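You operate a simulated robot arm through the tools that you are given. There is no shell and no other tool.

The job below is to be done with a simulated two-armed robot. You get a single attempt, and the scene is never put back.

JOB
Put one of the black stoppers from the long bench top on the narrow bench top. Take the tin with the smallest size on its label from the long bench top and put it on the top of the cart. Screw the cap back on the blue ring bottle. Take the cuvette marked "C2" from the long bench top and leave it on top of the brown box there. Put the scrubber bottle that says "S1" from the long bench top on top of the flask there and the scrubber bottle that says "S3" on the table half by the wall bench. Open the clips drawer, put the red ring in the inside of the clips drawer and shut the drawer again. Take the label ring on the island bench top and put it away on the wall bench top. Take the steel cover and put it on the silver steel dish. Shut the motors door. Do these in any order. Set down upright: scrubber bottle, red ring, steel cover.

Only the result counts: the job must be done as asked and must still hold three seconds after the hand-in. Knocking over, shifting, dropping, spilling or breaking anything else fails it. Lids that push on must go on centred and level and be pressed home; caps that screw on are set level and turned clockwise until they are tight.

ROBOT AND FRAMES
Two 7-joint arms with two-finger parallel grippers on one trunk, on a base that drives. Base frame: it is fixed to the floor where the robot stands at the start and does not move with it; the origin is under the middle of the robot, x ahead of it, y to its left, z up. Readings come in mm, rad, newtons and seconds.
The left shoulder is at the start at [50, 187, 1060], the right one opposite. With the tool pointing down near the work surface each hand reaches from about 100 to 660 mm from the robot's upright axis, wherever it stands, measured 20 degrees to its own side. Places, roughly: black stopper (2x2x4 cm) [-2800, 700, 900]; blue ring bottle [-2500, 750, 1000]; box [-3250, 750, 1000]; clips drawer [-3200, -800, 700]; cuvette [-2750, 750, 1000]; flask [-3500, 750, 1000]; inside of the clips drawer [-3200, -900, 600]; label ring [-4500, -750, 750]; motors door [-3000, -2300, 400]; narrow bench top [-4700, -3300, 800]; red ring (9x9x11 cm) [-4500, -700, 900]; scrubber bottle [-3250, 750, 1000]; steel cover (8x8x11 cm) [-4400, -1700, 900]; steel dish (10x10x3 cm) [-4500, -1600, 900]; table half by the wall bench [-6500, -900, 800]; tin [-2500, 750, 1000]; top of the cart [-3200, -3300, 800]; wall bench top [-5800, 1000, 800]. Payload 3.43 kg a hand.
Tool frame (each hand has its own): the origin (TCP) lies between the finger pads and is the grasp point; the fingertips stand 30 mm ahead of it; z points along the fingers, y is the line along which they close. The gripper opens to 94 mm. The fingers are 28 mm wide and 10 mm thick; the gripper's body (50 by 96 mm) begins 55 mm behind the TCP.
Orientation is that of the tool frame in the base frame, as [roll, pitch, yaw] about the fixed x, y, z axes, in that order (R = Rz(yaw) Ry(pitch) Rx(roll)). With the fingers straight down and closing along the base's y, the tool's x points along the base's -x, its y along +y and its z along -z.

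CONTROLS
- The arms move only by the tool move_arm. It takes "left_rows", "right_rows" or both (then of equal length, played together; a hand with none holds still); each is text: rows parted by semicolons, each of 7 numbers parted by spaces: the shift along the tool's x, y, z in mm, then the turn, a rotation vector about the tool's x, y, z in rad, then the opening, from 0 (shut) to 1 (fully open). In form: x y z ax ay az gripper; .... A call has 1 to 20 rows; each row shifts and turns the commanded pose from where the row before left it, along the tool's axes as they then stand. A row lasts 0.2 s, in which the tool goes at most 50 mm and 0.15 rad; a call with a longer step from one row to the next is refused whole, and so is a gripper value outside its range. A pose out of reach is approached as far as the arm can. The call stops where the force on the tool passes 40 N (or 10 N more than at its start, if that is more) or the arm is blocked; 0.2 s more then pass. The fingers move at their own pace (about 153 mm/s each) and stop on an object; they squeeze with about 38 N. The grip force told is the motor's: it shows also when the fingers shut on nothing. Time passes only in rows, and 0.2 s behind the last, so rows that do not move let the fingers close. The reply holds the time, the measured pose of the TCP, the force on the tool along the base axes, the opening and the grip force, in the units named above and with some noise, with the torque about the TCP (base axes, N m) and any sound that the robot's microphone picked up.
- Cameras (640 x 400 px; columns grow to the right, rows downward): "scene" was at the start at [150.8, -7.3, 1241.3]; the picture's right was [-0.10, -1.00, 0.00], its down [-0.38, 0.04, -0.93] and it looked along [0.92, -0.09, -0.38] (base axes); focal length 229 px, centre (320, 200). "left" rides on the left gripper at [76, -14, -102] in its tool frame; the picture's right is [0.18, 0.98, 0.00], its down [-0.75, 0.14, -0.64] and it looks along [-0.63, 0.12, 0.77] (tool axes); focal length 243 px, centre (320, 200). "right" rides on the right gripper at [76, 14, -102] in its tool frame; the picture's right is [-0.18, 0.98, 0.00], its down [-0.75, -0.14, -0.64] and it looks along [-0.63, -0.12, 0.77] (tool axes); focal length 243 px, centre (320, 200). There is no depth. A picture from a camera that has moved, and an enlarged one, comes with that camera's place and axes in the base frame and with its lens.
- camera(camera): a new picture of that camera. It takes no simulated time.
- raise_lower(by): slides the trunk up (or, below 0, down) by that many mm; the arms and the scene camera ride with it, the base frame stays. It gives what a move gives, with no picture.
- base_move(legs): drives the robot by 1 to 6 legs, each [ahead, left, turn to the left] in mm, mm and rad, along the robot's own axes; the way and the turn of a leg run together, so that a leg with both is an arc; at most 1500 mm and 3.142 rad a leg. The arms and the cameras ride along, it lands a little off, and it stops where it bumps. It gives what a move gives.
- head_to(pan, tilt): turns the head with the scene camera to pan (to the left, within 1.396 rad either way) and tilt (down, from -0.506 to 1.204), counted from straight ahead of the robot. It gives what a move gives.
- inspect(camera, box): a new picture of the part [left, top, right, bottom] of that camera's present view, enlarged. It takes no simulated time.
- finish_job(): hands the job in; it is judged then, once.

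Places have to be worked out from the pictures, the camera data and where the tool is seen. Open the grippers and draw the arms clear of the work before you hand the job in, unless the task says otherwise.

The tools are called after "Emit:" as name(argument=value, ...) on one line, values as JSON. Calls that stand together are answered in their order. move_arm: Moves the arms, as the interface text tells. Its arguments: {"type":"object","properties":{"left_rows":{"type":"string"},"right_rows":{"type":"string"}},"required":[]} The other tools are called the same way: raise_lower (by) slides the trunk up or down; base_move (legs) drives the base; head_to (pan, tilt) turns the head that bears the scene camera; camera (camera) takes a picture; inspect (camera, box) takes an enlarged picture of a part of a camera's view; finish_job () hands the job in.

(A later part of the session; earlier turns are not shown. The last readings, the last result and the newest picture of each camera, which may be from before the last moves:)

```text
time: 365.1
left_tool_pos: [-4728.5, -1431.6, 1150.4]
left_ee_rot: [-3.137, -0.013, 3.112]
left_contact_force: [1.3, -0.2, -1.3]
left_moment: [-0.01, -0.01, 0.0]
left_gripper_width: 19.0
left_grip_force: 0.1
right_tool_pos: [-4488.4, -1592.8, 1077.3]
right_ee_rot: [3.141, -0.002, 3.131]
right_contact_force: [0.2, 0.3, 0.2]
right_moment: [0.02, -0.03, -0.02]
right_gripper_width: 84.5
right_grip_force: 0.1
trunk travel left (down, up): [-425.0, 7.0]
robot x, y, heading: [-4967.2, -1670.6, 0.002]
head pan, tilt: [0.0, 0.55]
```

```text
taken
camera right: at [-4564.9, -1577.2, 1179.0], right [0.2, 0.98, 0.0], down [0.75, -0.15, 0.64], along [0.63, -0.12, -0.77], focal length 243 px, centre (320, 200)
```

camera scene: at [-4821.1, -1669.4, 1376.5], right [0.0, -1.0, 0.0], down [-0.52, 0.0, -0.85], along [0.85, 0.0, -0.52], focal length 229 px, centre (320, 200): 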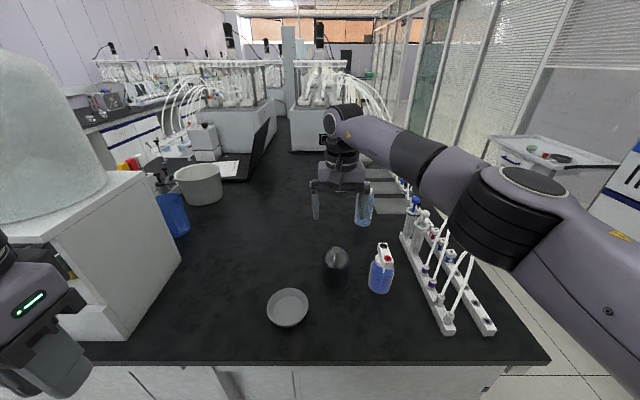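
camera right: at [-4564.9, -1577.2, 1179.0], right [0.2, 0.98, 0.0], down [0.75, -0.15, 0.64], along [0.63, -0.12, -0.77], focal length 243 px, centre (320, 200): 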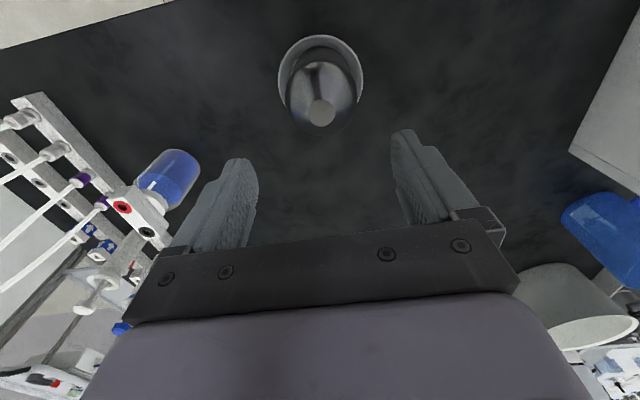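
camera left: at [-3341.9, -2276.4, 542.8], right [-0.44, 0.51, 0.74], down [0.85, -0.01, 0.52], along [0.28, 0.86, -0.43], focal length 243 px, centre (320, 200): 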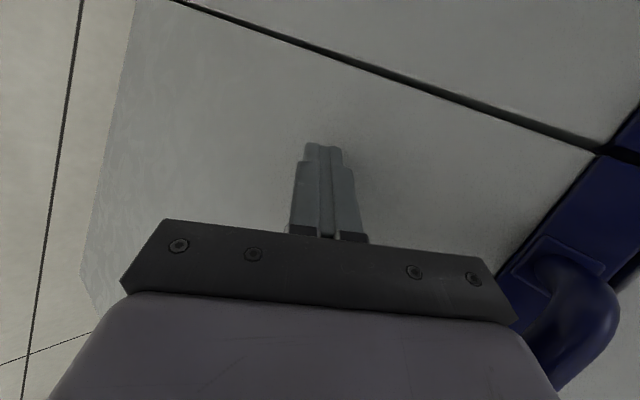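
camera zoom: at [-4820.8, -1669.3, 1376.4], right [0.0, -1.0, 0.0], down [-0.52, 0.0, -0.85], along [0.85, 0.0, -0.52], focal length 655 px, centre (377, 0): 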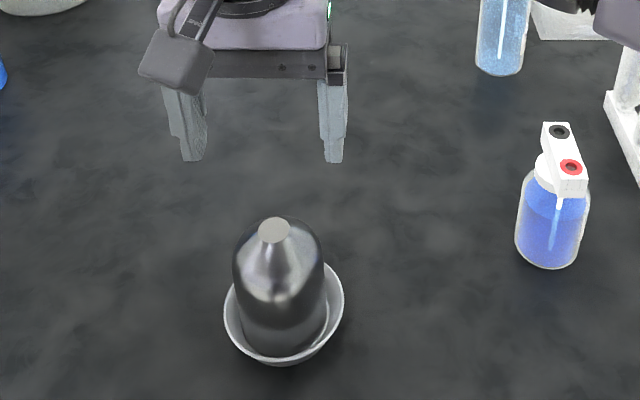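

The cover stands upright in the dish. I retract the right hand, back up, and sidestep north to the rings.

Emit:
move_arm(right_rows="40 0 -10 0 0 0 0.5; 45 0 0 0 0 0 0.3; 45 -10 0 0 0 0 0.3; 45 -20 0 0 0 0 0.3; 45 -20 0 0 0 0 0.3; 0 0 0 0 0 0 0.3")

Emit:
base_move(legs=[[-250, 0, 0], [0, 900, 0]])

Emit:
camera(camera="scene")

Emit:
inspect(camera="scene", box=[180, 150, 460, 325])

```text
time: 366.4
left_tool_pos: [-4727.6, -1431.6, 1149.6]
left_ee_rot: [-3.135, -0.015, 3.113]
left_contact_force: [-0.5, 0.1, -0.1]
left_moment: [-0.01, 0.0, 0.0]
left_gripper_width: 18.8
left_grip_force: 0.1
right_tool_pos: [-4707.4, -1640.6, 1085.0]
right_ee_rot: [3.141, -0.002, 3.129]
right_contact_force: [-0.8, -0.3, 0.5]
right_moment: [0.0, 0.0, -0.02]
right_gripper_width: 28.5
right_grip_force: 0.2
trunk travel left (down, up): [-425.0, 7.0]
robot x, y, heading: [-4968.6, -1670.8, -0.003]
head pan, tilt: [0.0, 0.55]
```

```text
time: 376.1
left_tool_pos: [-4980.2, -532.4, 1149.5]
left_ee_rot: [-3.136, -0.016, 3.109]
left_contact_force: [0.8, 0.4, 0.1]
left_moment: [0.02, 0.01, 0.03]
left_gripper_width: 18.6
left_grip_force: 0.1
right_tool_pos: [-4961.0, -741.1, 1084.9]
right_ee_rot: [3.14, -0.002, 3.123]
right_contact_force: [-0.4, 0.9, 0.2]
right_moment: [-0.02, -0.05, -0.01]
right_gripper_width: 28.3
right_grip_force: 0.0
trunk travel left (down, up): [-425.0, 7.0]
robot x, y, heading: [-5223.9, -768.2, 0.001]
head pan, tilt: [0.0, 0.55]
```

```text
taken
camera scene: at [-5073.7, -769.6, 1376.5], right [0.0, -1.0, 0.0], down [-0.52, 0.0, -0.85], along [0.85, 0.0, -0.52], focal length 229 px, centre (320, 200)
```

scene: 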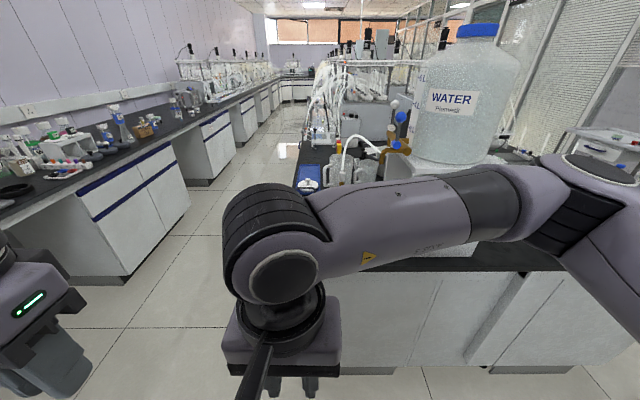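

```text
2.29 times, centred on (320, 238) of scene
camera zoom: at [-5073.7, -769.6, 1376.5], right [0.0, -1.0, 0.0], down [-0.52, 0.0, -0.85], along [0.85, 0.0, -0.52], focal length 524 px, centre (320, 114)
```

zoom: 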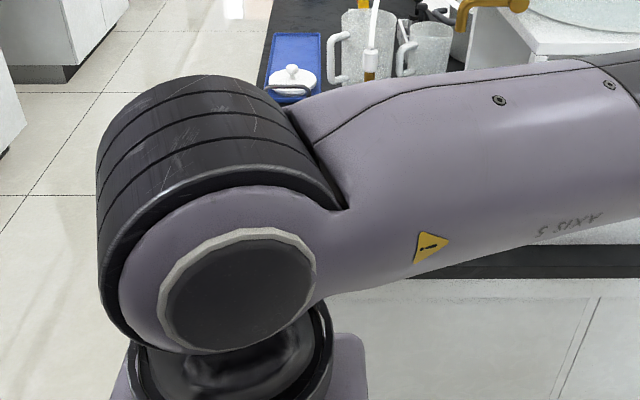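

The right arm blocks the view; I move it to the right.

Emit:
move_arm(right_rows="0 -45 0 0 0 0 0.3; 0 -45 0 0 0 0 0.3; 0 -45 0 0 0 0 0.3; -20 -40 0 0 0 0 0.3; -20 -40 0 0 0 0 0.3; 0 0 0 0 0 0 0.3")

Emit:
head_to(pan=-0.1, tilt=0.55)

Emit:
camera(camera="scene")

Emit:
inspect(camera="scene", box=[200, 120, 440, 270])

```text
time: 377.6
left_tool_pos: [-4979.5, -532.3, 1150.7]
left_ee_rot: [-3.135, -0.015, 3.109]
left_contact_force: [-0.4, 0.7, 0.9]
left_moment: [0.0, -0.01, 0.02]
left_gripper_width: 18.5
left_grip_force: 0.1
right_tool_pos: [-4922.0, -956.7, 1086.5]
right_ee_rot: [3.141, -0.003, 3.127]
right_contact_force: [-0.5, 0.1, 0.0]
right_moment: [0.03, -0.01, 0.01]
right_gripper_width: 28.2
right_grip_force: 0.0
trunk travel left (down, up): [-425.0, 7.0]
robot x, y, heading: [-5220.6, -772.8, -0.003]
head pan, tilt: [0.0, 0.55]
```

```text
time: 378.2
left_tool_pos: [-4979.9, -532.9, 1148.9]
left_ee_rot: [-3.136, -0.015, 3.107]
left_contact_force: [0.1, -0.6, 0.5]
left_moment: [0.01, -0.01, 0.02]
left_gripper_width: 18.8
left_grip_force: 0.0
right_tool_pos: [-4922.6, -956.7, 1087.0]
right_ee_rot: [3.14, -0.001, 3.125]
right_contact_force: [-0.3, -0.3, -0.1]
right_moment: [0.01, 0.0, 0.01]
right_gripper_width: 28.4
right_grip_force: 0.1
trunk travel left (down, up): [-425.0, 7.0]
robot x, y, heading: [-5223.1, -770.4, 0.001]
head pan, tilt: [-0.099, 0.55]
```

```text
taken
camera scene: at [-5074.1, -778.5, 1376.5], right [-0.1, -0.99, 0.0], down [-0.52, 0.05, -0.85], along [0.85, -0.09, -0.52], focal length 229 px, centre (320, 200)
```

scene: 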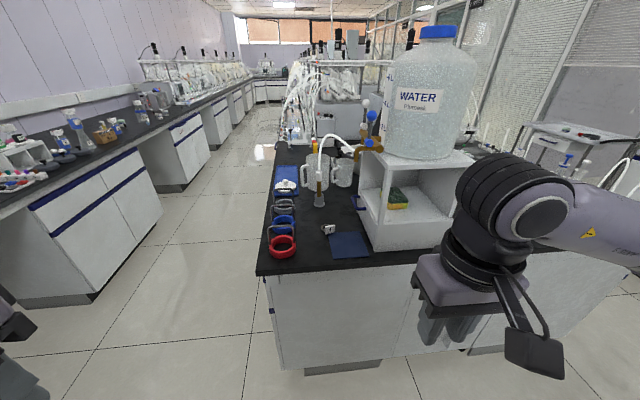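

```text
2.67 times, centred on (320, 195) of scene
camera zoom: at [-5074.1, -778.5, 1376.5], right [-0.1, -0.99, 0.0], down [-0.52, 0.05, -0.85], along [0.85, -0.09, -0.52], focal length 611 px, centre (320, 213)
```

zoom: 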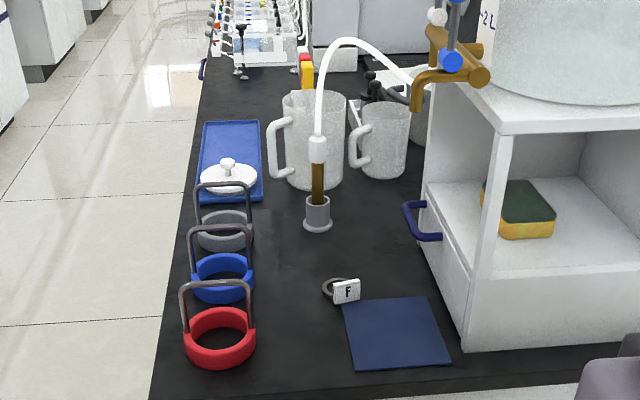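

Now visible: the red ring is a weight with a bail handle at ≈(−4517, −712), and the label ring is the key ring with tag "F" at ≈(−4428, −879). I'll approach them from the aisle to the north, facing south.

Emit:
base_move(legs=[[0, 720, 0], [0, 0, -1.571], [0, 750, 0]])

Emit:
head_to(pan=0.0, tilt=0.7)

Emit:
camera(camera="scene")

```text
time: 395.6
left_tool_pos: [-4223.2, -318.4, 1149.0]
left_ee_rot: [-3.133, -0.015, 1.505]
left_contact_force: [-0.3, 0.1, 0.4]
left_moment: [0.0, 0.04, 0.0]
left_gripper_width: 19.1
left_grip_force: 0.1
right_tool_pos: [-4649.5, -360.0, 1086.9]
right_ee_rot: [3.139, -0.002, 1.52]
right_contact_force: [0.4, 0.0, 0.9]
right_moment: [0.0, 0.0, 0.03]
right_gripper_width: 28.2
right_grip_force: 0.1
trunk travel left (down, up): [-425.0, 7.0]
robot x, y, heading: [-4451.8, -73.9, -1.609]
head pan, tilt: [-0.099, 0.55]
```

```text
time: 396.3
left_tool_pos: [-4223.8, -318.1, 1148.3]
left_ee_rot: [-3.134, -0.016, 1.505]
left_contact_force: [-0.7, 0.2, -0.4]
left_moment: [0.0, 0.04, 0.04]
left_gripper_width: 18.9
left_grip_force: 0.1
right_tool_pos: [-4648.7, -359.9, 1087.1]
right_ee_rot: [3.139, -0.004, 1.52]
right_contact_force: [0.7, 0.7, -0.3]
right_moment: [0.03, -0.02, 0.01]
right_gripper_width: 28.2
right_grip_force: 0.1
trunk travel left (down, up): [-425.0, 7.0]
robot x, y, heading: [-4456.5, -69.7, -1.607]
head pan, tilt: [0.0, 0.7]
```

```text
taken
camera scene: at [-4458.6, -209.1, 1363.4], right [-1.0, 0.04, 0.0], down [0.02, 0.64, -0.77], along [-0.03, -0.76, -0.64], focal length 229 px, centre (320, 200)
```

scene: 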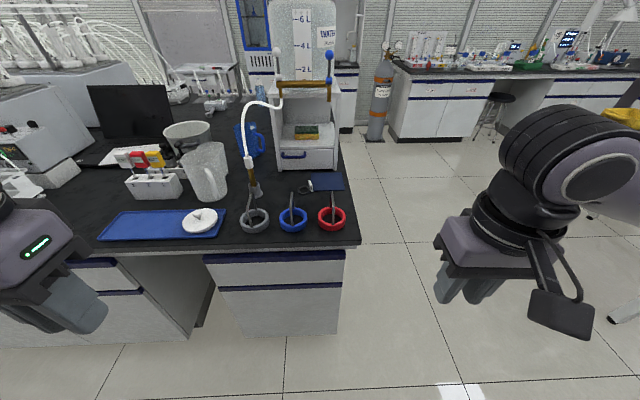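

From here both rings are easy to see. I enlarge them for orientation.

Emit:
inspect(camera="scene", box=[240, 170, 360, 245])

Emit:
inspect(camera="scene", box=[280, 170, 350, 210])

```text
5.33 times, centred on (300, 208) of scene
camera zoom: at [-4458.6, -209.1, 1363.4], right [-1.0, 0.04, 0.0], down [0.02, 0.64, -0.77], along [-0.03, -0.76, -0.64], focal length 1223 px, centre (427, 160)
```

zoom: 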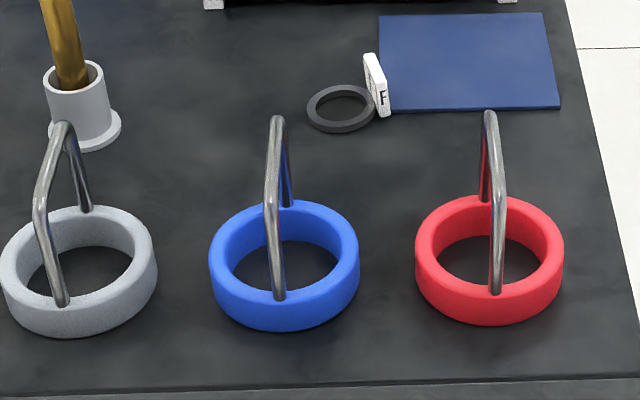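

```text
9.14 times, centred on (315, 190) of scene
camera zoom: at [-4458.6, -209.1, 1363.4], right [-1.0, 0.04, 0.0], down [0.02, 0.64, -0.77], along [-0.03, -0.76, -0.64], focal length 2096 px, centre (366, 291)
```

zoom: 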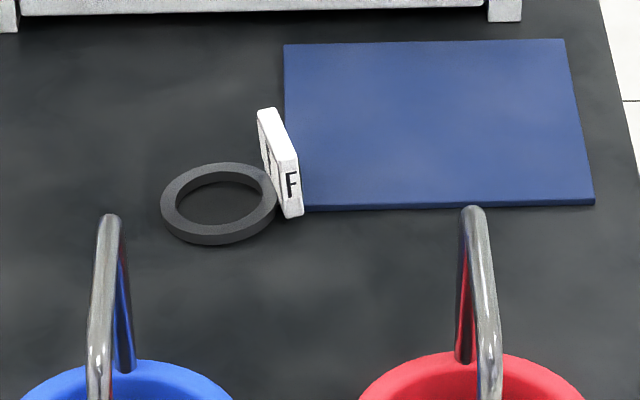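

The label ring's tag is a thin upright plate (long axis near y, turned ~0.25 rad) at ≈(−4448, −880); the red ring's handle bar runs along y at ≈(−4513, −711), z≈952. I drive ahead to reach both.

Emit:
base_move(legs=[[230, 0, 0.037]])

Emit:
camera(camera="scene")

Emit:
inspect(camera="scene", box=[260, 210, 380, 300])

```text
time: 398.0
left_tool_pos: [-4215.5, -538.1, 1150.2]
left_ee_rot: [-3.133, -0.018, 1.547]
left_contact_force: [0.4, -0.1, -0.6]
left_moment: [0.04, 0.0, -0.03]
left_gripper_width: 18.8
left_grip_force: 0.1
right_tool_pos: [-4639.9, -600.1, 1085.9]
right_ee_rot: [3.139, -0.001, 1.561]
right_contact_force: [0.1, -0.4, -1.2]
right_moment: [0.02, 0.0, 0.01]
right_gripper_width: 28.2
right_grip_force: 0.1
trunk travel left (down, up): [-425.0, 7.0]
robot x, y, heading: [-4458.8, -297.4, -1.566]
head pan, tilt: [0.0, 0.7]
```

```text
taken
camera scene: at [-4456.1, -440.7, 1363.2], right [-1.0, -0.01, 0.0], down [0.0, 0.64, -0.76], along [0.0, -0.76, -0.64], focal length 229 px, centre (320, 200)
```

scene: 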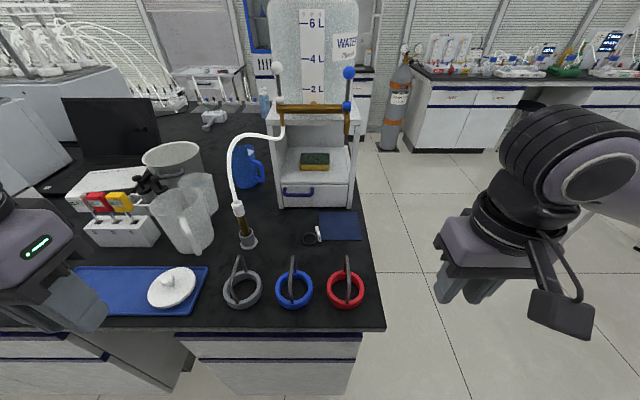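

```text
4.44 times, centred on (320, 255) of scene
camera zoom: at [-4456.1, -440.7, 1363.2], right [-1.0, -0.01, 0.0], down [0.0, 0.64, -0.76], along [0.0, -0.76, -0.64], focal length 1019 px, centre (320, -44)
```

zoom: 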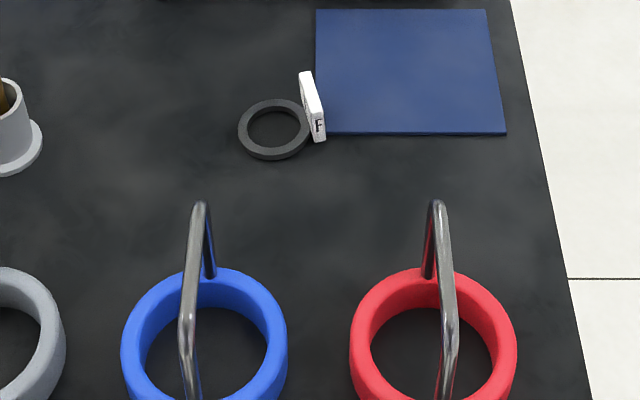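

Tag centre ≈(−4449, −880). I move the left hand above it, turning it ~−0.29 rad to match the plate.

Emit:
move_arm(left_rows="-33.8 -22.6 8 0 0 0 0.4; -33.8 -22.6 8 0 0 0 0.4; -33.8 -22.6 8 0 0 0 0.4; -33.8 -22.6 8 0 0 0 0.4; -33.8 -22.6 8 0 0 0 0.4; -33.8 -22.6 8 0 0 0 0.4; -33.8 -22.6 8 0 0 0 0.4; -33.8 -22.6 8 0 0 0 0.4; -33.8 -22.6 8 0 0 0 0.4; -33.8 -22.6 8 0 0 0 0.4; 0 0 0 0 0 -0.145 0.4; 0 0 0 0 0 -0.145 0.4; 0 0 0 0 0 0 0.4")

Emit:
camera(camera="left")

Emit:
camera(camera="scene")

```text
time: 400.8
left_tool_pos: [-4449.4, -869.5, 1065.7]
left_ee_rot: [-3.14, -0.019, 1.837]
left_contact_force: [-0.9, 1.5, -0.2]
left_moment: [0.01, 0.01, -0.04]
left_gripper_width: 37.6
left_grip_force: 0.1
right_tool_pos: [-4639.1, -599.7, 1086.6]
right_ee_rot: [-3.14, -0.002, 1.563]
right_contact_force: [-0.6, 0.4, 0.1]
right_moment: [0.03, 0.02, -0.02]
right_gripper_width: 28.2
right_grip_force: 0.1
trunk travel left (down, up): [-425.0, 7.0]
robot x, y, heading: [-4457.5, -298.5, -1.568]
head pan, tilt: [0.0, 0.7]
```

```text
taken
camera left: at [-4483.4, -801.7, 1167.8], right [0.9, 0.44, 0.0], down [0.34, -0.7, 0.63], along [0.28, -0.57, -0.78], focal length 243 px, centre (320, 200)
```

left: 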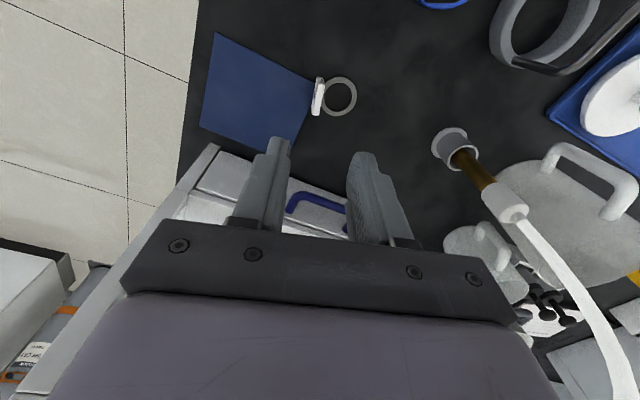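

```text
taken
camera scene: at [-4455.9, -440.0, 1363.3], right [-1.0, -0.01, 0.0], down [0.0, 0.64, -0.76], along [0.0, -0.76, -0.64], focal length 229 px, centre (320, 200)
```

scene: 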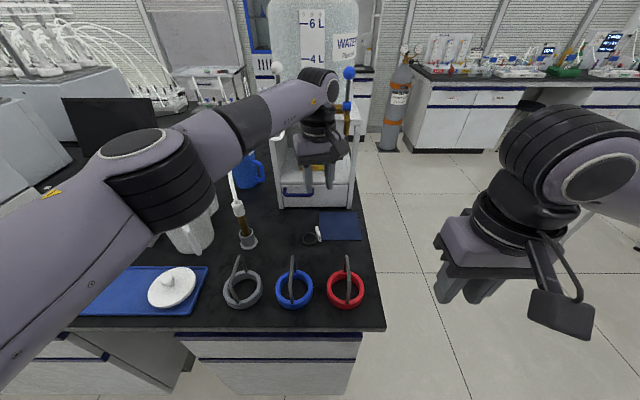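

The tag lines up with the finger axis. I shift 11 mm and descend to ≈945 to check.

Emit:
move_arm(left_rows="-11.3 -0.4 30 0 0 0 0.4; 0 0 45 0 0 0 0.4; 0 0 45 0 0 0 0.4; 0 0 0 0 0 0 0.4")

Emit:
camera(camera="left")

```text
time: 401.8
left_tool_pos: [-4447.6, -873.7, 946.8]
left_ee_rot: [-3.139, -0.016, 1.836]
left_contact_force: [0.1, 0.2, -0.1]
left_moment: [-0.02, 0.0, -0.01]
left_gripper_width: 37.5
left_grip_force: 0.1
left hand out of reach, approached as far as the arm can: row 3
right_tool_pos: [-4639.8, -599.6, 1086.6]
right_ee_rot: [3.139, -0.001, 1.562]
right_contact_force: [0.4, -0.3, 0.6]
right_moment: [0.0, -0.02, -0.02]
right_gripper_width: 27.9
right_grip_force: 0.0
trunk travel left (down, up): [-425.0, 7.0]
robot x, y, heading: [-4460.8, -299.6, -1.558]
head pan, tilt: [0.0, 0.7]
```

```text
taken
camera left: at [-4480.5, -805.6, 1049.3], right [0.9, 0.44, 0.0], down [0.34, -0.7, 0.63], along [0.28, -0.57, -0.78], focal length 243 px, centre (320, 200)
```

left: 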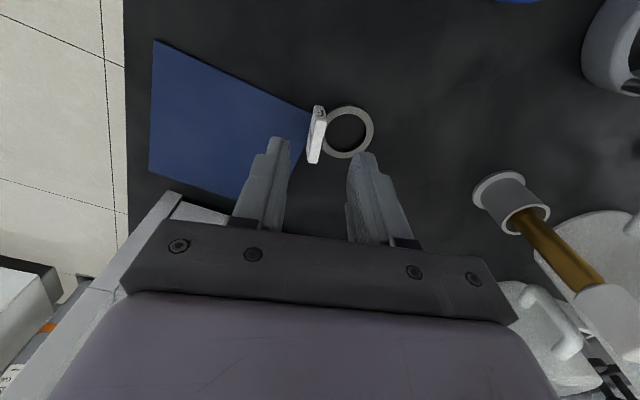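

The arm is near its limit with the trunk fully up. I raise the hand 60 mm, lower the trunk 90 mm, and re-check alignment.

Emit:
move_arm(left_rows="0 0 -30 0 0 0 0.4; 0 0 -30 0 0 0 0.4; 0 0 0 0 0 0 0.4")

Emit:
raise_lower(by=-90)

Emit:
camera(camera="left")

```text
time: 402.6
left_tool_pos: [-4447.7, -875.1, 1007.6]
left_ee_rot: [-3.141, -0.017, 1.837]
left_contact_force: [-0.2, 0.0, -0.3]
left_moment: [0.04, -0.01, 0.01]
left_gripper_width: 37.7
left_grip_force: 0.0
right_tool_pos: [-4640.0, -598.9, 1086.9]
right_ee_rot: [3.138, -0.001, 1.562]
right_contact_force: [0.3, -0.2, -0.6]
right_moment: [-0.01, -0.04, -0.01]
right_gripper_width: 28.0
right_grip_force: 0.1
trunk travel left (down, up): [-425.0, 7.0]
robot x, y, heading: [-4455.2, -298.7, -1.571]
head pan, tilt: [0.0, 0.7]
```

```text
time: 403.9
left_tool_pos: [-4447.5, -875.5, 918.2]
left_ee_rot: [-3.14, -0.017, 1.836]
left_contact_force: [-0.1, 0.5, 0.9]
left_moment: [-0.02, 0.0, -0.01]
left_gripper_width: 37.3
left_grip_force: 0.0
right_tool_pos: [-4639.8, -599.1, 996.6]
right_ee_rot: [3.14, 0.0, 1.562]
right_contact_force: [0.3, 0.3, 0.0]
right_moment: [0.03, -0.02, 0.02]
right_gripper_width: 28.2
right_grip_force: 0.0
trunk travel left (down, up): [-335.0, 97.0]
robot x, y, heading: [-4456.9, -298.3, -1.56]
head pan, tilt: [0.0, 0.7]
```

```text
taken
camera left: at [-4479.7, -806.1, 1020.3], right [0.9, 0.44, 0.0], down [0.34, -0.7, 0.63], along [0.28, -0.57, -0.78], focal length 243 px, centre (320, 200)
```

left: 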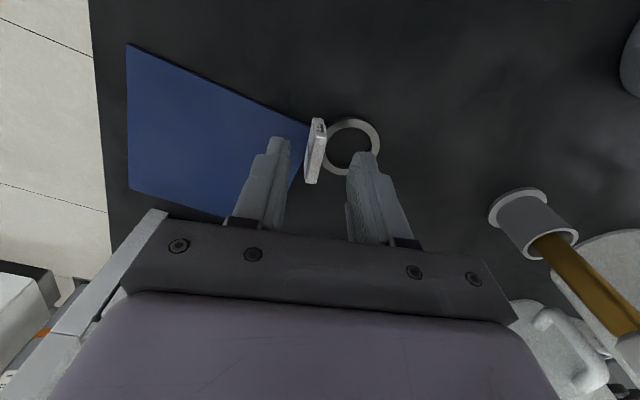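

Emit:
camera(camera="scene")

Emit:
inspect(camera="scene", box=[200, 60, 360, 180])

```text
taken
camera scene: at [-4456.0, -439.8, 1273.4], right [-1.0, -0.01, 0.0], down [0.0, 0.64, -0.77], along [0.0, -0.77, -0.64], focal length 229 px, centre (320, 200)
```

scene: 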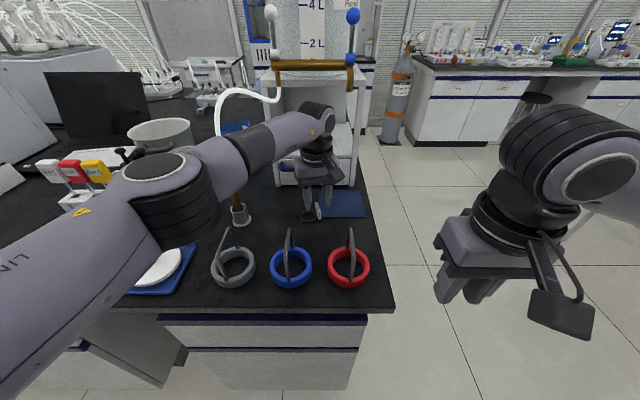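

```text
3.33 times, centred on (280, 120) of scene
camera zoom: at [-4456.0, -439.8, 1273.4], right [-1.0, -0.01, 0.0], down [0.0, 0.64, -0.77], along [0.0, -0.77, -0.64], focal length 764 px, centre (453, 467)
```

zoom: 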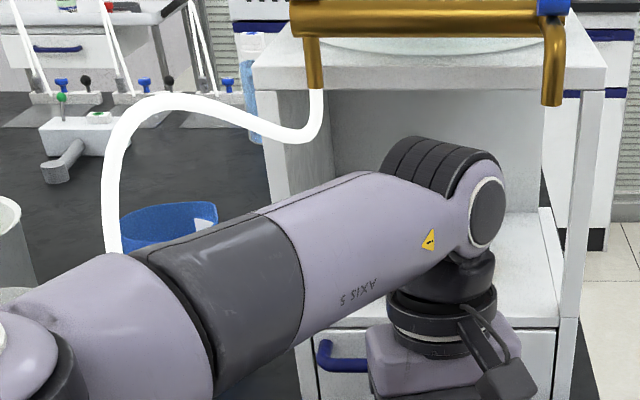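

The tube is untouched behind the forearm. I shift −2.5 mm, descend to TCP≈890 and close on the tag.

Emit:
move_arm(left_rows="0 -2.5 14 0 0 0 0.4; 0 0 13 0 0 0 0.4; 0 0 0 0 0 0 0.4; 0 0 0 0 0 0 0.2; 0 0 0 0 0 0 0; 0 0 0 0 0 0 0; 0 0 0 0 0 0 0")

Emit:
camera(camera="left")

```text
time: 405.5
left_tool_pos: [-4449.3, -875.0, 890.1]
left_ee_rot: [-3.14, -0.017, 1.835]
left_contact_force: [0.4, 0.2, 0.2]
left_moment: [-0.06, 0.02, -0.02]
left_gripper_width: 6.7
left_grip_force: 38.2
right_tool_pos: [-4640.1, -598.5, 996.2]
right_ee_rot: [3.139, -0.001, 1.561]
right_contact_force: [-0.2, -0.6, 0.1]
right_moment: [-0.01, -0.03, -0.01]
right_gripper_width: 28.3
right_grip_force: 0.0
trunk travel left (down, up): [-335.0, 97.0]
robot x, y, heading: [-4455.2, -298.3, -1.563]
head pan, tilt: [0.0, 0.7]
```

```text
taken
camera left: at [-4482.4, -807.0, 992.8], right [0.9, 0.44, 0.0], down [0.34, -0.7, 0.63], along [0.28, -0.57, -0.78], focal length 243 px, centre (320, 200)
```

left: 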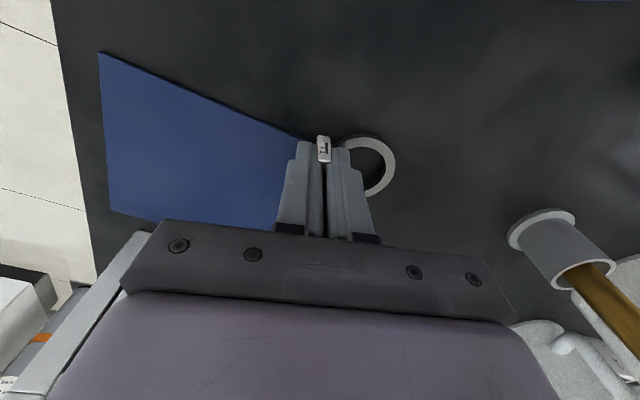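

Gripped (6.7 mm). I lift it straight up and then draw it back toward the robot.

Emit:
move_arm(left_rows="0 0 -10 0 0 0 0; 0 0 -40 0 0 0 0; 0 0 -40 0 0 0 0; 0 0 -40 0 0 0 0; 30 10 -30 0 0 0 0; 40 10 0 0 0 0 0; 40 15 0 0 0 0 0; 40 20 0 0 0 0 0; 40 25 0 0 0 0 0; 40 25 0 0 0 0 0; 40 20 0 0 0 0 0; 0 0 0 0 0 0 0")

Emit:
camera(camera="left")

Emit:
camera(camera="scene")

```text
time: 408.3
left_tool_pos: [-4416.8, -876.6, 1059.1]
left_ee_rot: [-3.132, -0.031, 1.897]
left_contact_force: [-0.1, 0.0, 0.0]
left_moment: [-0.01, -0.02, 0.01]
left_gripper_width: 6.4
left_grip_force: 37.9
left hand out of reach, approached as far as the arm can: row 4, 5, 6, 7, 8, 9, 10, 11
right_tool_pos: [-4639.8, -599.8, 997.0]
right_ee_rot: [3.141, 0.0, 1.562]
right_contact_force: [0.6, 0.8, 1.0]
right_moment: [-0.01, 0.02, -0.03]
right_gripper_width: 27.9
right_grip_force: 0.1
trunk travel left (down, up): [-335.0, 97.0]
robot x, y, heading: [-4456.9, -296.8, -1.569]
head pan, tilt: [0.0, 0.7]
stopped in row 12 (left hand): the arm was blocked; the commanded pose is now the measured one
```

```text
taken
camera left: at [-4452.0, -810.4, 1162.3], right [0.87, 0.49, 0.0], down [0.39, -0.69, 0.62], along [0.3, -0.54, -0.79], focal length 243 px, centre (320, 200)
```

left: 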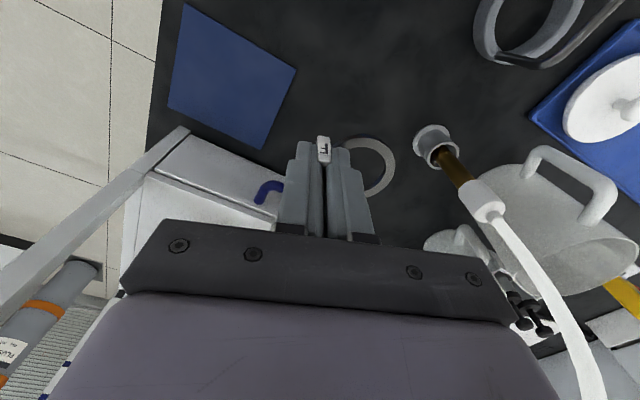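

```text
taken
camera scene: at [-4455.8, -440.1, 1273.3], right [-1.0, -0.01, 0.0], down [0.0, 0.64, -0.76], along [0.0, -0.76, -0.64], focal length 229 px, centre (320, 200)
```

scene: 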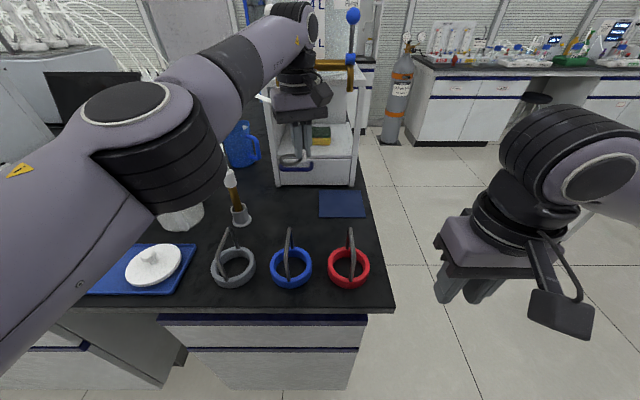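

The arm ran into its reach limit while rising and reported blocked. I look closely before moving on.

Emit:
inspect(camera="scene", box=[180, 0, 380, 150])

Emit:
head_to(pan=0.0, tilt=0.3)

Emit:
camera(camera="scene")

```text
2.67 times, centred on (280, 75) of scene
camera zoom: at [-4455.8, -440.1, 1273.3], right [-1.0, -0.01, 0.0], down [0.0, 0.64, -0.76], along [0.0, -0.76, -0.64], focal length 611 px, centre (427, 533)
```

zoom: 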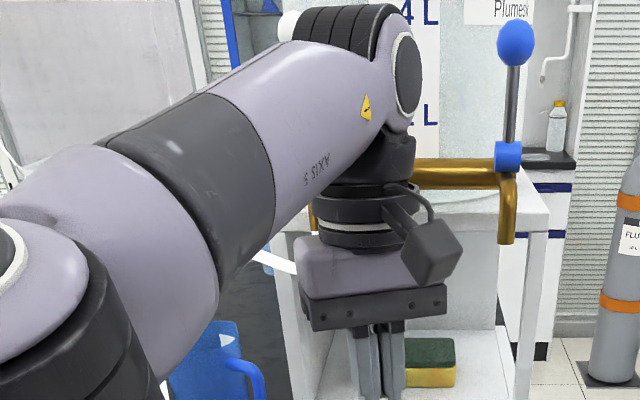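

```text
time: 409.1
left_tool_pos: [-4417.0, -874.8, 1057.3]
left_ee_rot: [-3.131, -0.03, 1.897]
left_contact_force: [0.9, 0.6, -0.2]
left_moment: [-0.01, 0.03, -0.02]
left_gripper_width: 6.5
left_grip_force: 37.8
right_tool_pos: [-4639.8, -599.3, 996.1]
right_ee_rot: [3.139, -0.003, 1.562]
right_contact_force: [-0.1, -0.6, 0.0]
right_moment: [-0.02, 0.01, -0.02]
right_gripper_width: 27.9
right_grip_force: 0.0
trunk travel left (down, up): [-335.0, 97.0]
robot x, y, heading: [-4458.0, -297.8, -1.568]
head pan, tilt: [0.0, 0.3]
```

```text
taken
camera scene: at [-4456.0, -448.4, 1309.3], right [-1.0, -0.01, 0.0], down [0.0, 0.3, -0.95], along [0.01, -0.95, -0.3], focal length 229 px, centre (320, 200)
```

scene: 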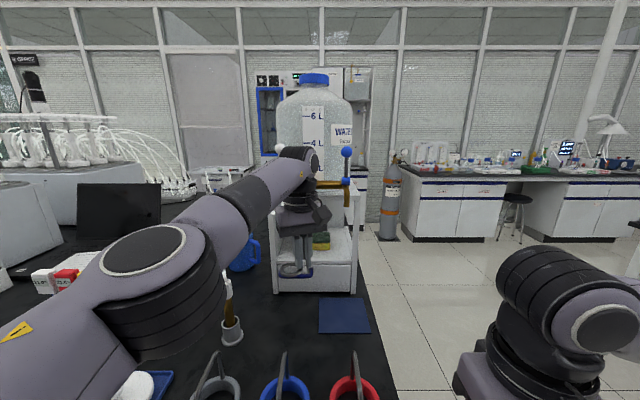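

The wrist is close to the carboy stand but readings are zero. I retreat north in small steps, slightly downward.

Emit:
move_arm(left_rows="14.2 4.8 4 0 0 0 0; 14.2 4.8 4 0 0 0 0; 0 0 0 0 0 0 0")

Emit:
camera(camera="scene")

```text
time: 409.9
left_tool_pos: [-4418.5, -875.3, 1058.5]
left_ee_rot: [-3.133, -0.03, 1.895]
left_contact_force: [-0.1, 0.8, -0.9]
left_moment: [-0.02, 0.01, -0.03]
left_gripper_width: 6.3
left_grip_force: 38.2
left hand out of reach, approached as far as the arm can: row 1, 2
right_tool_pos: [-4639.3, -598.2, 996.9]
right_ee_rot: [3.14, -0.003, 1.563]
right_contact_force: [-0.5, -0.8, -1.1]
right_moment: [0.0, 0.0, -0.01]
right_gripper_width: 28.2
right_grip_force: 0.1
trunk travel left (down, up): [-335.0, 97.0]
robot x, y, heading: [-4458.0, -299.3, -1.567]
head pan, tilt: [0.0, 0.3]
```

```text
taken
camera scene: at [-4456.0, -448.4, 1309.4], right [-1.0, -0.01, 0.0], down [0.0, 0.3, -0.96], along [0.01, -0.96, -0.3], focal length 229 px, centre (320, 200)
```

scene: 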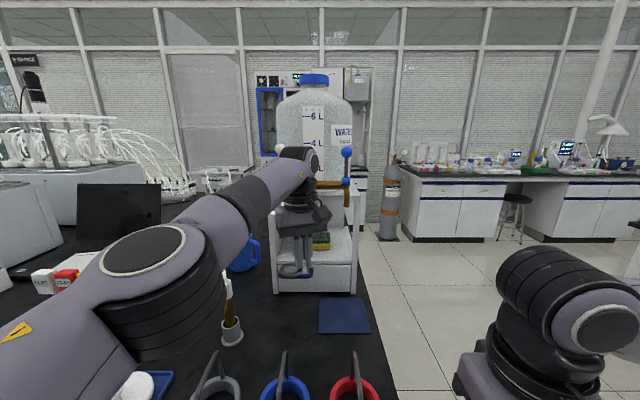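

I'm at a reach boundary (hand too high relative to the shoulder this far out). I lower the hand 50 mm, then retreat.

Emit:
move_arm(left_rows="0 0 20 0 0 0 0; 0 0 20 0 0 0 0; 0 0 20 0 0 0 0; 0 0 0 0 0 0 0")

Emit:
move_arm(left_rows="20 0 0 0 0 0 0; 20 0 0 0 0 0 0; 0 0 0 0 0 0 0")

```text
time: 410.9
left_tool_pos: [-4422.5, -876.9, 1040.7]
left_ee_rot: [-3.129, -0.032, 1.903]
left_contact_force: [-0.7, -0.4, 0.3]
left_moment: [0.03, -0.02, 0.0]
left_gripper_width: 6.5
left_grip_force: 38.0
left hand out of reach, approached as far as the arm can: row 1, 2, 3
right_tool_pos: [-4640.9, -598.4, 995.9]
right_ee_rot: [3.138, 0.001, 1.563]
right_contact_force: [0.3, -0.5, -0.8]
right_moment: [0.02, 0.03, -0.03]
right_gripper_width: 28.0
right_grip_force: 0.1
trunk travel left (down, up): [-335.0, 97.0]
robot x, y, heading: [-4453.6, -299.7, -1.564]
head pan, tilt: [0.0, 0.3]
```

```text
time: 411.8
left_tool_pos: [-4442.8, -862.9, 1038.8]
left_ee_rot: [3.132, -0.047, 1.917]
left_contact_force: [0.0, -0.6, -1.1]
left_moment: [0.03, -0.02, 0.02]
left_gripper_width: 6.5
left_grip_force: 38.0
left hand out of reach, approached as far as the arm can: row 1, 2
right_tool_pos: [-4640.9, -599.3, 996.7]
right_ee_rot: [-3.141, -0.002, 1.56]
right_contact_force: [0.4, 0.1, 0.5]
right_moment: [0.02, 0.0, 0.02]
right_gripper_width: 28.1
right_grip_force: 0.1
trunk travel left (down, up): [-335.0, 97.0]
robot x, y, heading: [-4451.8, -296.3, -1.57]
head pan, tilt: [0.0, 0.3]
```

Backing the base is safer: the hand then leaves the bench along with the robot, above the ring handles.

Emit:
base_move(legs=[[-230, 0, 0]])

Emit:
head_to(pan=0.0, tilt=0.7)

Emit:
camera(camera="scene")

Emit:
camera(camera="left")

```text
time: 413.5
left_tool_pos: [-4442.2, -633.5, 1038.3]
left_ee_rot: [3.135, -0.043, 1.921]
left_contact_force: [0.0, -0.1, -0.5]
left_moment: [0.03, -0.01, -0.03]
left_gripper_width: 6.6
left_grip_force: 38.3
right_tool_pos: [-4640.9, -368.3, 997.8]
right_ee_rot: [3.14, 0.0, 1.565]
right_contact_force: [0.4, 0.0, 0.1]
right_moment: [-0.03, 0.01, 0.03]
right_gripper_width: 28.3
right_grip_force: 0.1
trunk travel left (down, up): [-335.0, 97.0]
robot x, y, heading: [-4460.6, -66.3, -1.559]
head pan, tilt: [0.0, 0.3]
```

```text
time: 414.4
left_tool_pos: [-4442.7, -633.7, 1037.8]
left_ee_rot: [3.135, -0.043, 1.919]
left_contact_force: [0.5, 0.2, -0.5]
left_moment: [0.03, 0.03, -0.01]
left_gripper_width: 6.7
left_grip_force: 38.3
right_tool_pos: [-4641.2, -368.5, 995.9]
right_ee_rot: [3.139, -0.003, 1.563]
right_contact_force: [0.6, 1.0, 0.1]
right_moment: [-0.02, 0.03, -0.01]
right_gripper_width: 28.3
right_grip_force: 0.0
trunk travel left (down, up): [-335.0, 97.0]
robot x, y, heading: [-4459.6, -66.7, -1.564]
head pan, tilt: [0.0, 0.7]
```

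```text
taken
camera scene: at [-4457.3, -209.9, 1273.4], right [-1.0, -0.01, 0.0], down [0.0, 0.64, -0.77], along [0.01, -0.77, -0.64], focal length 229 px, centre (320, 200)
```

scene: 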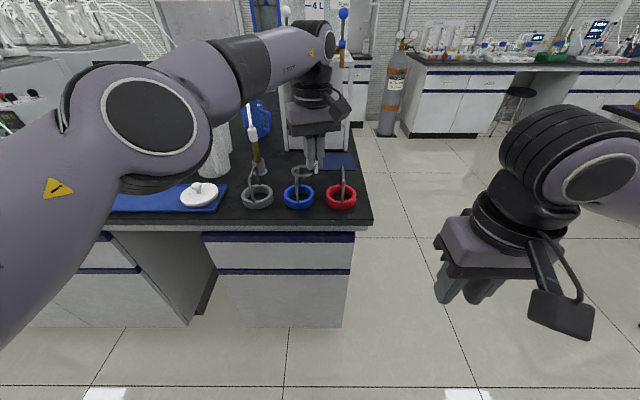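

```text
taken
camera left: at [-4480.4, -571.5, 1143.1], right [0.86, 0.51, 0.02], down [0.4, -0.69, 0.61], along [0.32, -0.52, -0.79], focal length 243 px, centre (320, 200)
```

left: 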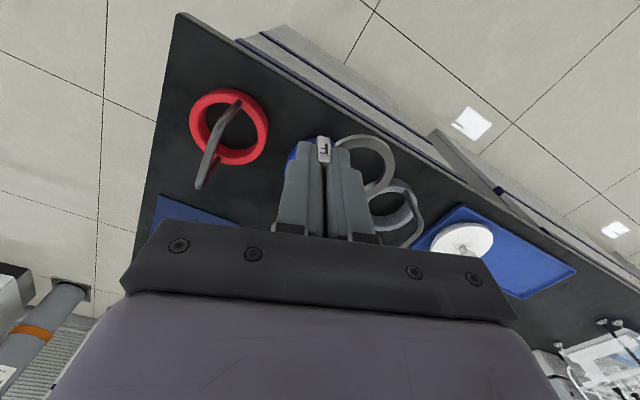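

The label ring is clear of the bench. I try retracting the left hand toward the body now.

Emit:
move_arm(left_rows="30 10 0 0 0 0 0; 30 10 0 0 0 0 0; 30 10 0 0 0 0 0; 0 0 0 0 0 0 0")

```text
time: 415.4
left_tool_pos: [-4443.2, -539.2, 1042.9]
left_ee_rot: [3.135, -0.045, 1.919]
left_contact_force: [0.5, 0.8, 0.0]
left_moment: [-0.01, -0.01, 0.02]
left_gripper_width: 6.4
left_grip_force: 38.5
right_tool_pos: [-4642.5, -369.3, 995.7]
right_ee_rot: [3.14, -0.003, 1.564]
right_contact_force: [-0.4, 0.6, -0.1]
right_moment: [-0.01, 0.0, -0.04]
right_gripper_width: 28.2
right_grip_force: 0.0
trunk travel left (down, up): [-335.0, 97.0]
robot x, y, heading: [-4455.7, -68.5, -1.561]
head pan, tilt: [0.0, 0.7]
```

Emit:
move_arm(left_rows="23.4 37.8 -8 0.0153 -0.0419 0 0; 23.4 37.8 -8 0 0 0 0; 23.4 37.8 -8 0 0 0 0; 23.4 37.8 -8 0 0 0 0; 0 0 0 0 0 0 0")

Emit:
camera(camera="scene")

Emit:
inspect(camera="scene", box=[240, 120, 400, 240])

```text
time: 416.6
left_tool_pos: [-4335.4, -395.9, 1073.9]
left_ee_rot: [-3.134, -0.003, 1.921]
left_contact_force: [0.4, -0.8, -0.5]
left_moment: [-0.03, 0.03, -0.01]
left_gripper_width: 6.5
left_grip_force: 38.1
right_tool_pos: [-4641.8, -370.8, 996.1]
right_ee_rot: [3.14, -0.002, 1.563]
right_contact_force: [-0.3, 0.1, -1.0]
right_moment: [0.02, 0.02, 0.03]
right_gripper_width: 28.3
right_grip_force: 0.1
trunk travel left (down, up): [-335.0, 97.0]
robot x, y, heading: [-4457.3, -69.3, -1.565]
head pan, tilt: [0.0, 0.7]
```

```text
taken
camera scene: at [-4457.5, -209.9, 1273.3], right [-1.0, -0.01, 0.0], down [0.0, 0.64, -0.76], along [0.01, -0.76, -0.64], focal length 229 px, centre (320, 200)
```

scene: 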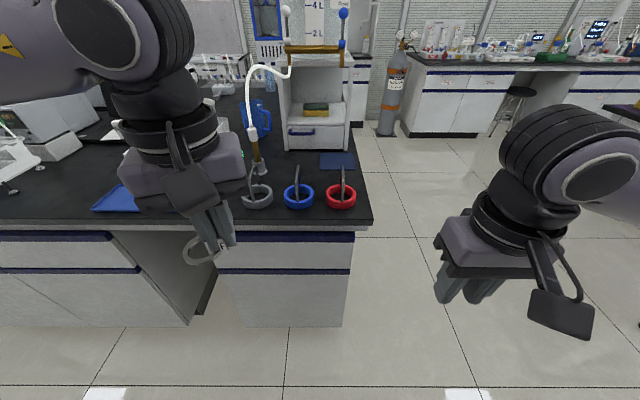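

```text
3.33 times, centred on (320, 180) of scene
camera zoom: at [-4457.5, -209.9, 1273.3], right [-1.0, -0.01, 0.0], down [0.0, 0.64, -0.76], along [0.01, -0.76, -0.64], focal length 764 px, centre (320, 267)
```

zoom: 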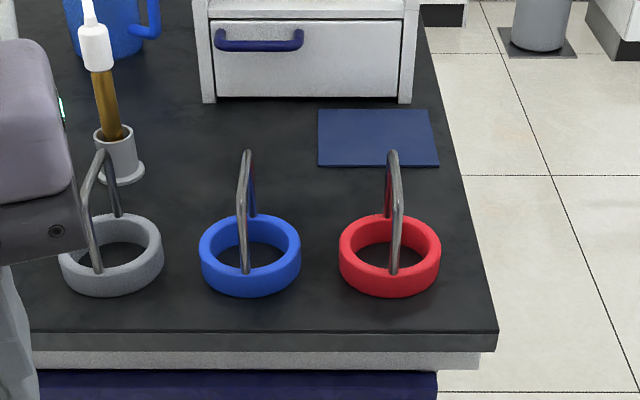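

All fine. Next the red ring with the right hand: I drive ahead 150 mm.

Emit:
base_move(legs=[[150, 0, 0]])

Emit:
move_arm(right_rows="-30 30 0 0 0 0 0.4; -30 30 0 0 0 0 0.4; -30 30 0 0 0 0 0.4; -35 20 0 0 0 0 0.4; -35 10 0 0 0 0 0.4; 0 0 0 0 0 0 0.4")

Emit:
camera(camera="right")

Emit:
camera(camera="scene")

```text
time: 417.9
left_tool_pos: [-4334.0, -545.3, 1073.4]
left_ee_rot: [-3.133, -0.004, 1.917]
left_contact_force: [-0.6, 0.6, 0.0]
left_moment: [0.03, 0.0, 0.01]
left_gripper_width: 6.8
left_grip_force: 37.7
right_tool_pos: [-4642.0, -515.6, 995.8]
right_ee_rot: [3.139, -0.002, 1.563]
right_contact_force: [1.0, -0.5, -1.2]
right_moment: [0.01, 0.01, -0.01]
right_gripper_width: 27.9
right_grip_force: 0.0
trunk travel left (down, up): [-335.0, 97.0]
robot x, y, heading: [-4457.0, -212.8, -1.566]
head pan, tilt: [0.0, 0.7]
```

```text
time: 419.3
left_tool_pos: [-4334.3, -544.4, 1073.7]
left_ee_rot: [-3.135, -0.001, 1.918]
left_contact_force: [-0.7, 0.3, -0.3]
left_moment: [0.01, 0.0, 0.02]
left_gripper_width: 6.6
left_grip_force: 38.1
right_tool_pos: [-4521.3, -678.1, 997.6]
right_ee_rot: [-3.141, 0.0, 1.562]
right_contact_force: [0.5, -0.9, 0.5]
right_moment: [-0.02, 0.04, -0.01]
right_gripper_width: 37.6
right_grip_force: 0.0
trunk travel left (down, up): [-335.0, 97.0]
robot x, y, heading: [-4456.4, -218.0, -1.569]
head pan, tilt: [0.0, 0.7]
```

```text
taken
camera right: at [-4506.4, -600.6, 1098.6], right [0.98, -0.19, 0.0], down [-0.15, -0.75, 0.64], along [-0.12, -0.63, -0.77], focal length 243 px, centre (320, 200)
```

right: 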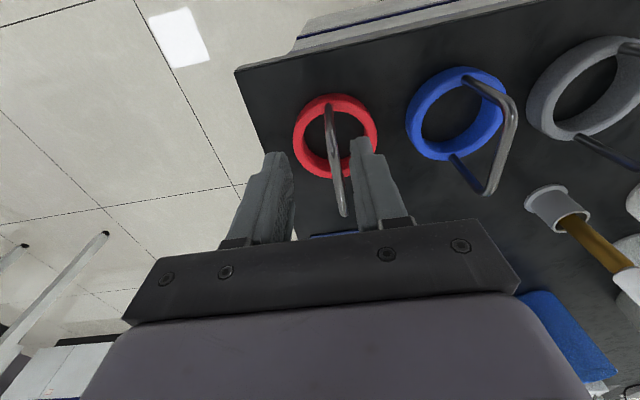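

```text
taken
camera scene: at [-4456.7, -356.4, 1273.3], right [-1.0, -0.01, 0.0], down [0.0, 0.64, -0.76], along [0.0, -0.76, -0.64], focal length 229 px, centre (320, 200)
```

scene: 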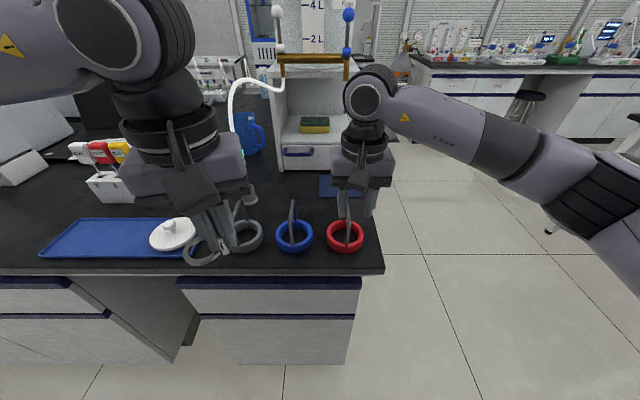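

The handle bar is at (−4513, −711). I centre over it and descend to grip it.

Emit:
move_arm(right_rows="-33 8.3 0 0 0 0 0.4; 0 0 20 0 0 0 0.4; 0 0 20 0 0 0 0.4; 0 0 0 0 0 0 0.4")

Emit:
camera(camera="right")

Emit:
inspect(camera="scene", box=[290, 150, 410, 260])

```text
time: 420.3
left_tool_pos: [-4335.0, -544.1, 1073.7]
left_ee_rot: [-3.134, -0.002, 1.917]
left_contact_force: [-0.2, -0.5, 0.3]
left_moment: [-0.02, 0.0, -0.01]
left_gripper_width: 6.6
left_grip_force: 38.0
right_tool_pos: [-4512.5, -709.3, 956.2]
right_ee_rot: [3.14, 0.0, 1.562]
right_contact_force: [1.5, -0.7, -0.2]
right_moment: [0.01, 0.01, 0.0]
right_gripper_width: 37.4
right_grip_force: 0.1
trunk travel left (down, up): [-335.0, 97.0]
robot x, y, heading: [-4457.6, -213.5, -1.564]
head pan, tilt: [0.0, 0.7]
```

```text
taken
camera right: at [-4499.0, -632.7, 1058.5], right [0.98, -0.19, 0.0], down [-0.15, -0.75, 0.64], along [-0.12, -0.63, -0.77], focal length 243 px, centre (320, 200)
```

right: 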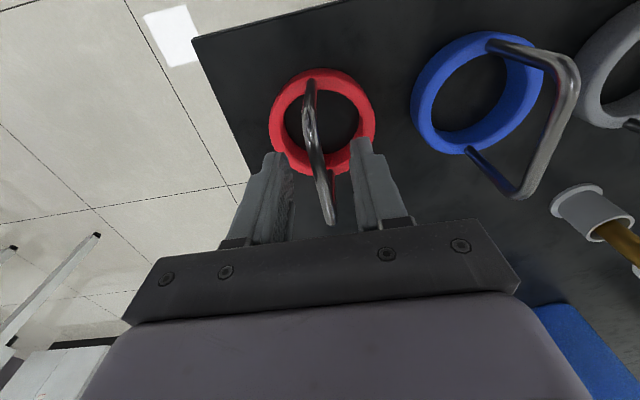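

```text
3.64 times, centred on (350, 205) of scene
camera zoom: at [-4456.6, -356.5, 1273.3], right [-1.0, -0.01, 0.0], down [0.0, 0.64, -0.76], along [0.0, -0.76, -0.64], focal length 834 px, centre (211, 182)
```

zoom: 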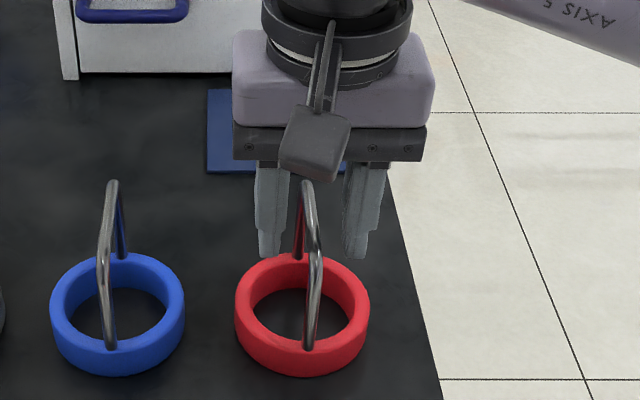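

The handle bar is between the fingers. I close on it.

Emit:
move_arm(right_rows="0 0 0 0 0 0 0.2; 0 0 0 0 0 0 0; 0 0 0 0 0 0 0; 0 0 0 0 0 0 0")

Emit:
camera(camera="right")

```text
time: 421.3
left_tool_pos: [-4334.6, -544.1, 1074.8]
left_ee_rot: [-3.135, -0.002, 1.919]
left_contact_force: [-0.5, -0.8, -0.3]
left_moment: [-0.01, -0.01, -0.02]
left_gripper_width: 6.7
left_grip_force: 38.1
right_tool_pos: [-4513.5, -708.3, 957.2]
right_ee_rot: [3.141, -0.002, 1.563]
right_contact_force: [0.7, -0.4, 0.3]
right_moment: [-0.08, 0.0, 0.05]
right_gripper_width: 7.2
right_grip_force: 37.6
trunk travel left (down, up): [-335.0, 97.0]
robot x, y, heading: [-4460.8, -212.8, -1.571]
head pan, tilt: [0.0, 0.7]
```

```text
taken
camera right: at [-4499.0, -632.8, 1058.6], right [0.98, -0.19, 0.0], down [-0.15, -0.75, 0.64], along [-0.12, -0.63, -0.77], focal length 243 px, centre (320, 200)
```

right: 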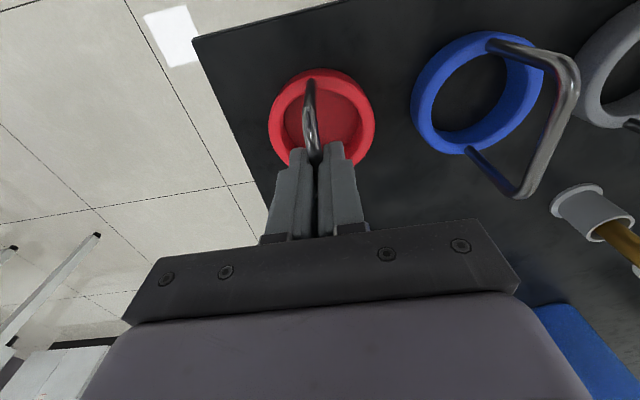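

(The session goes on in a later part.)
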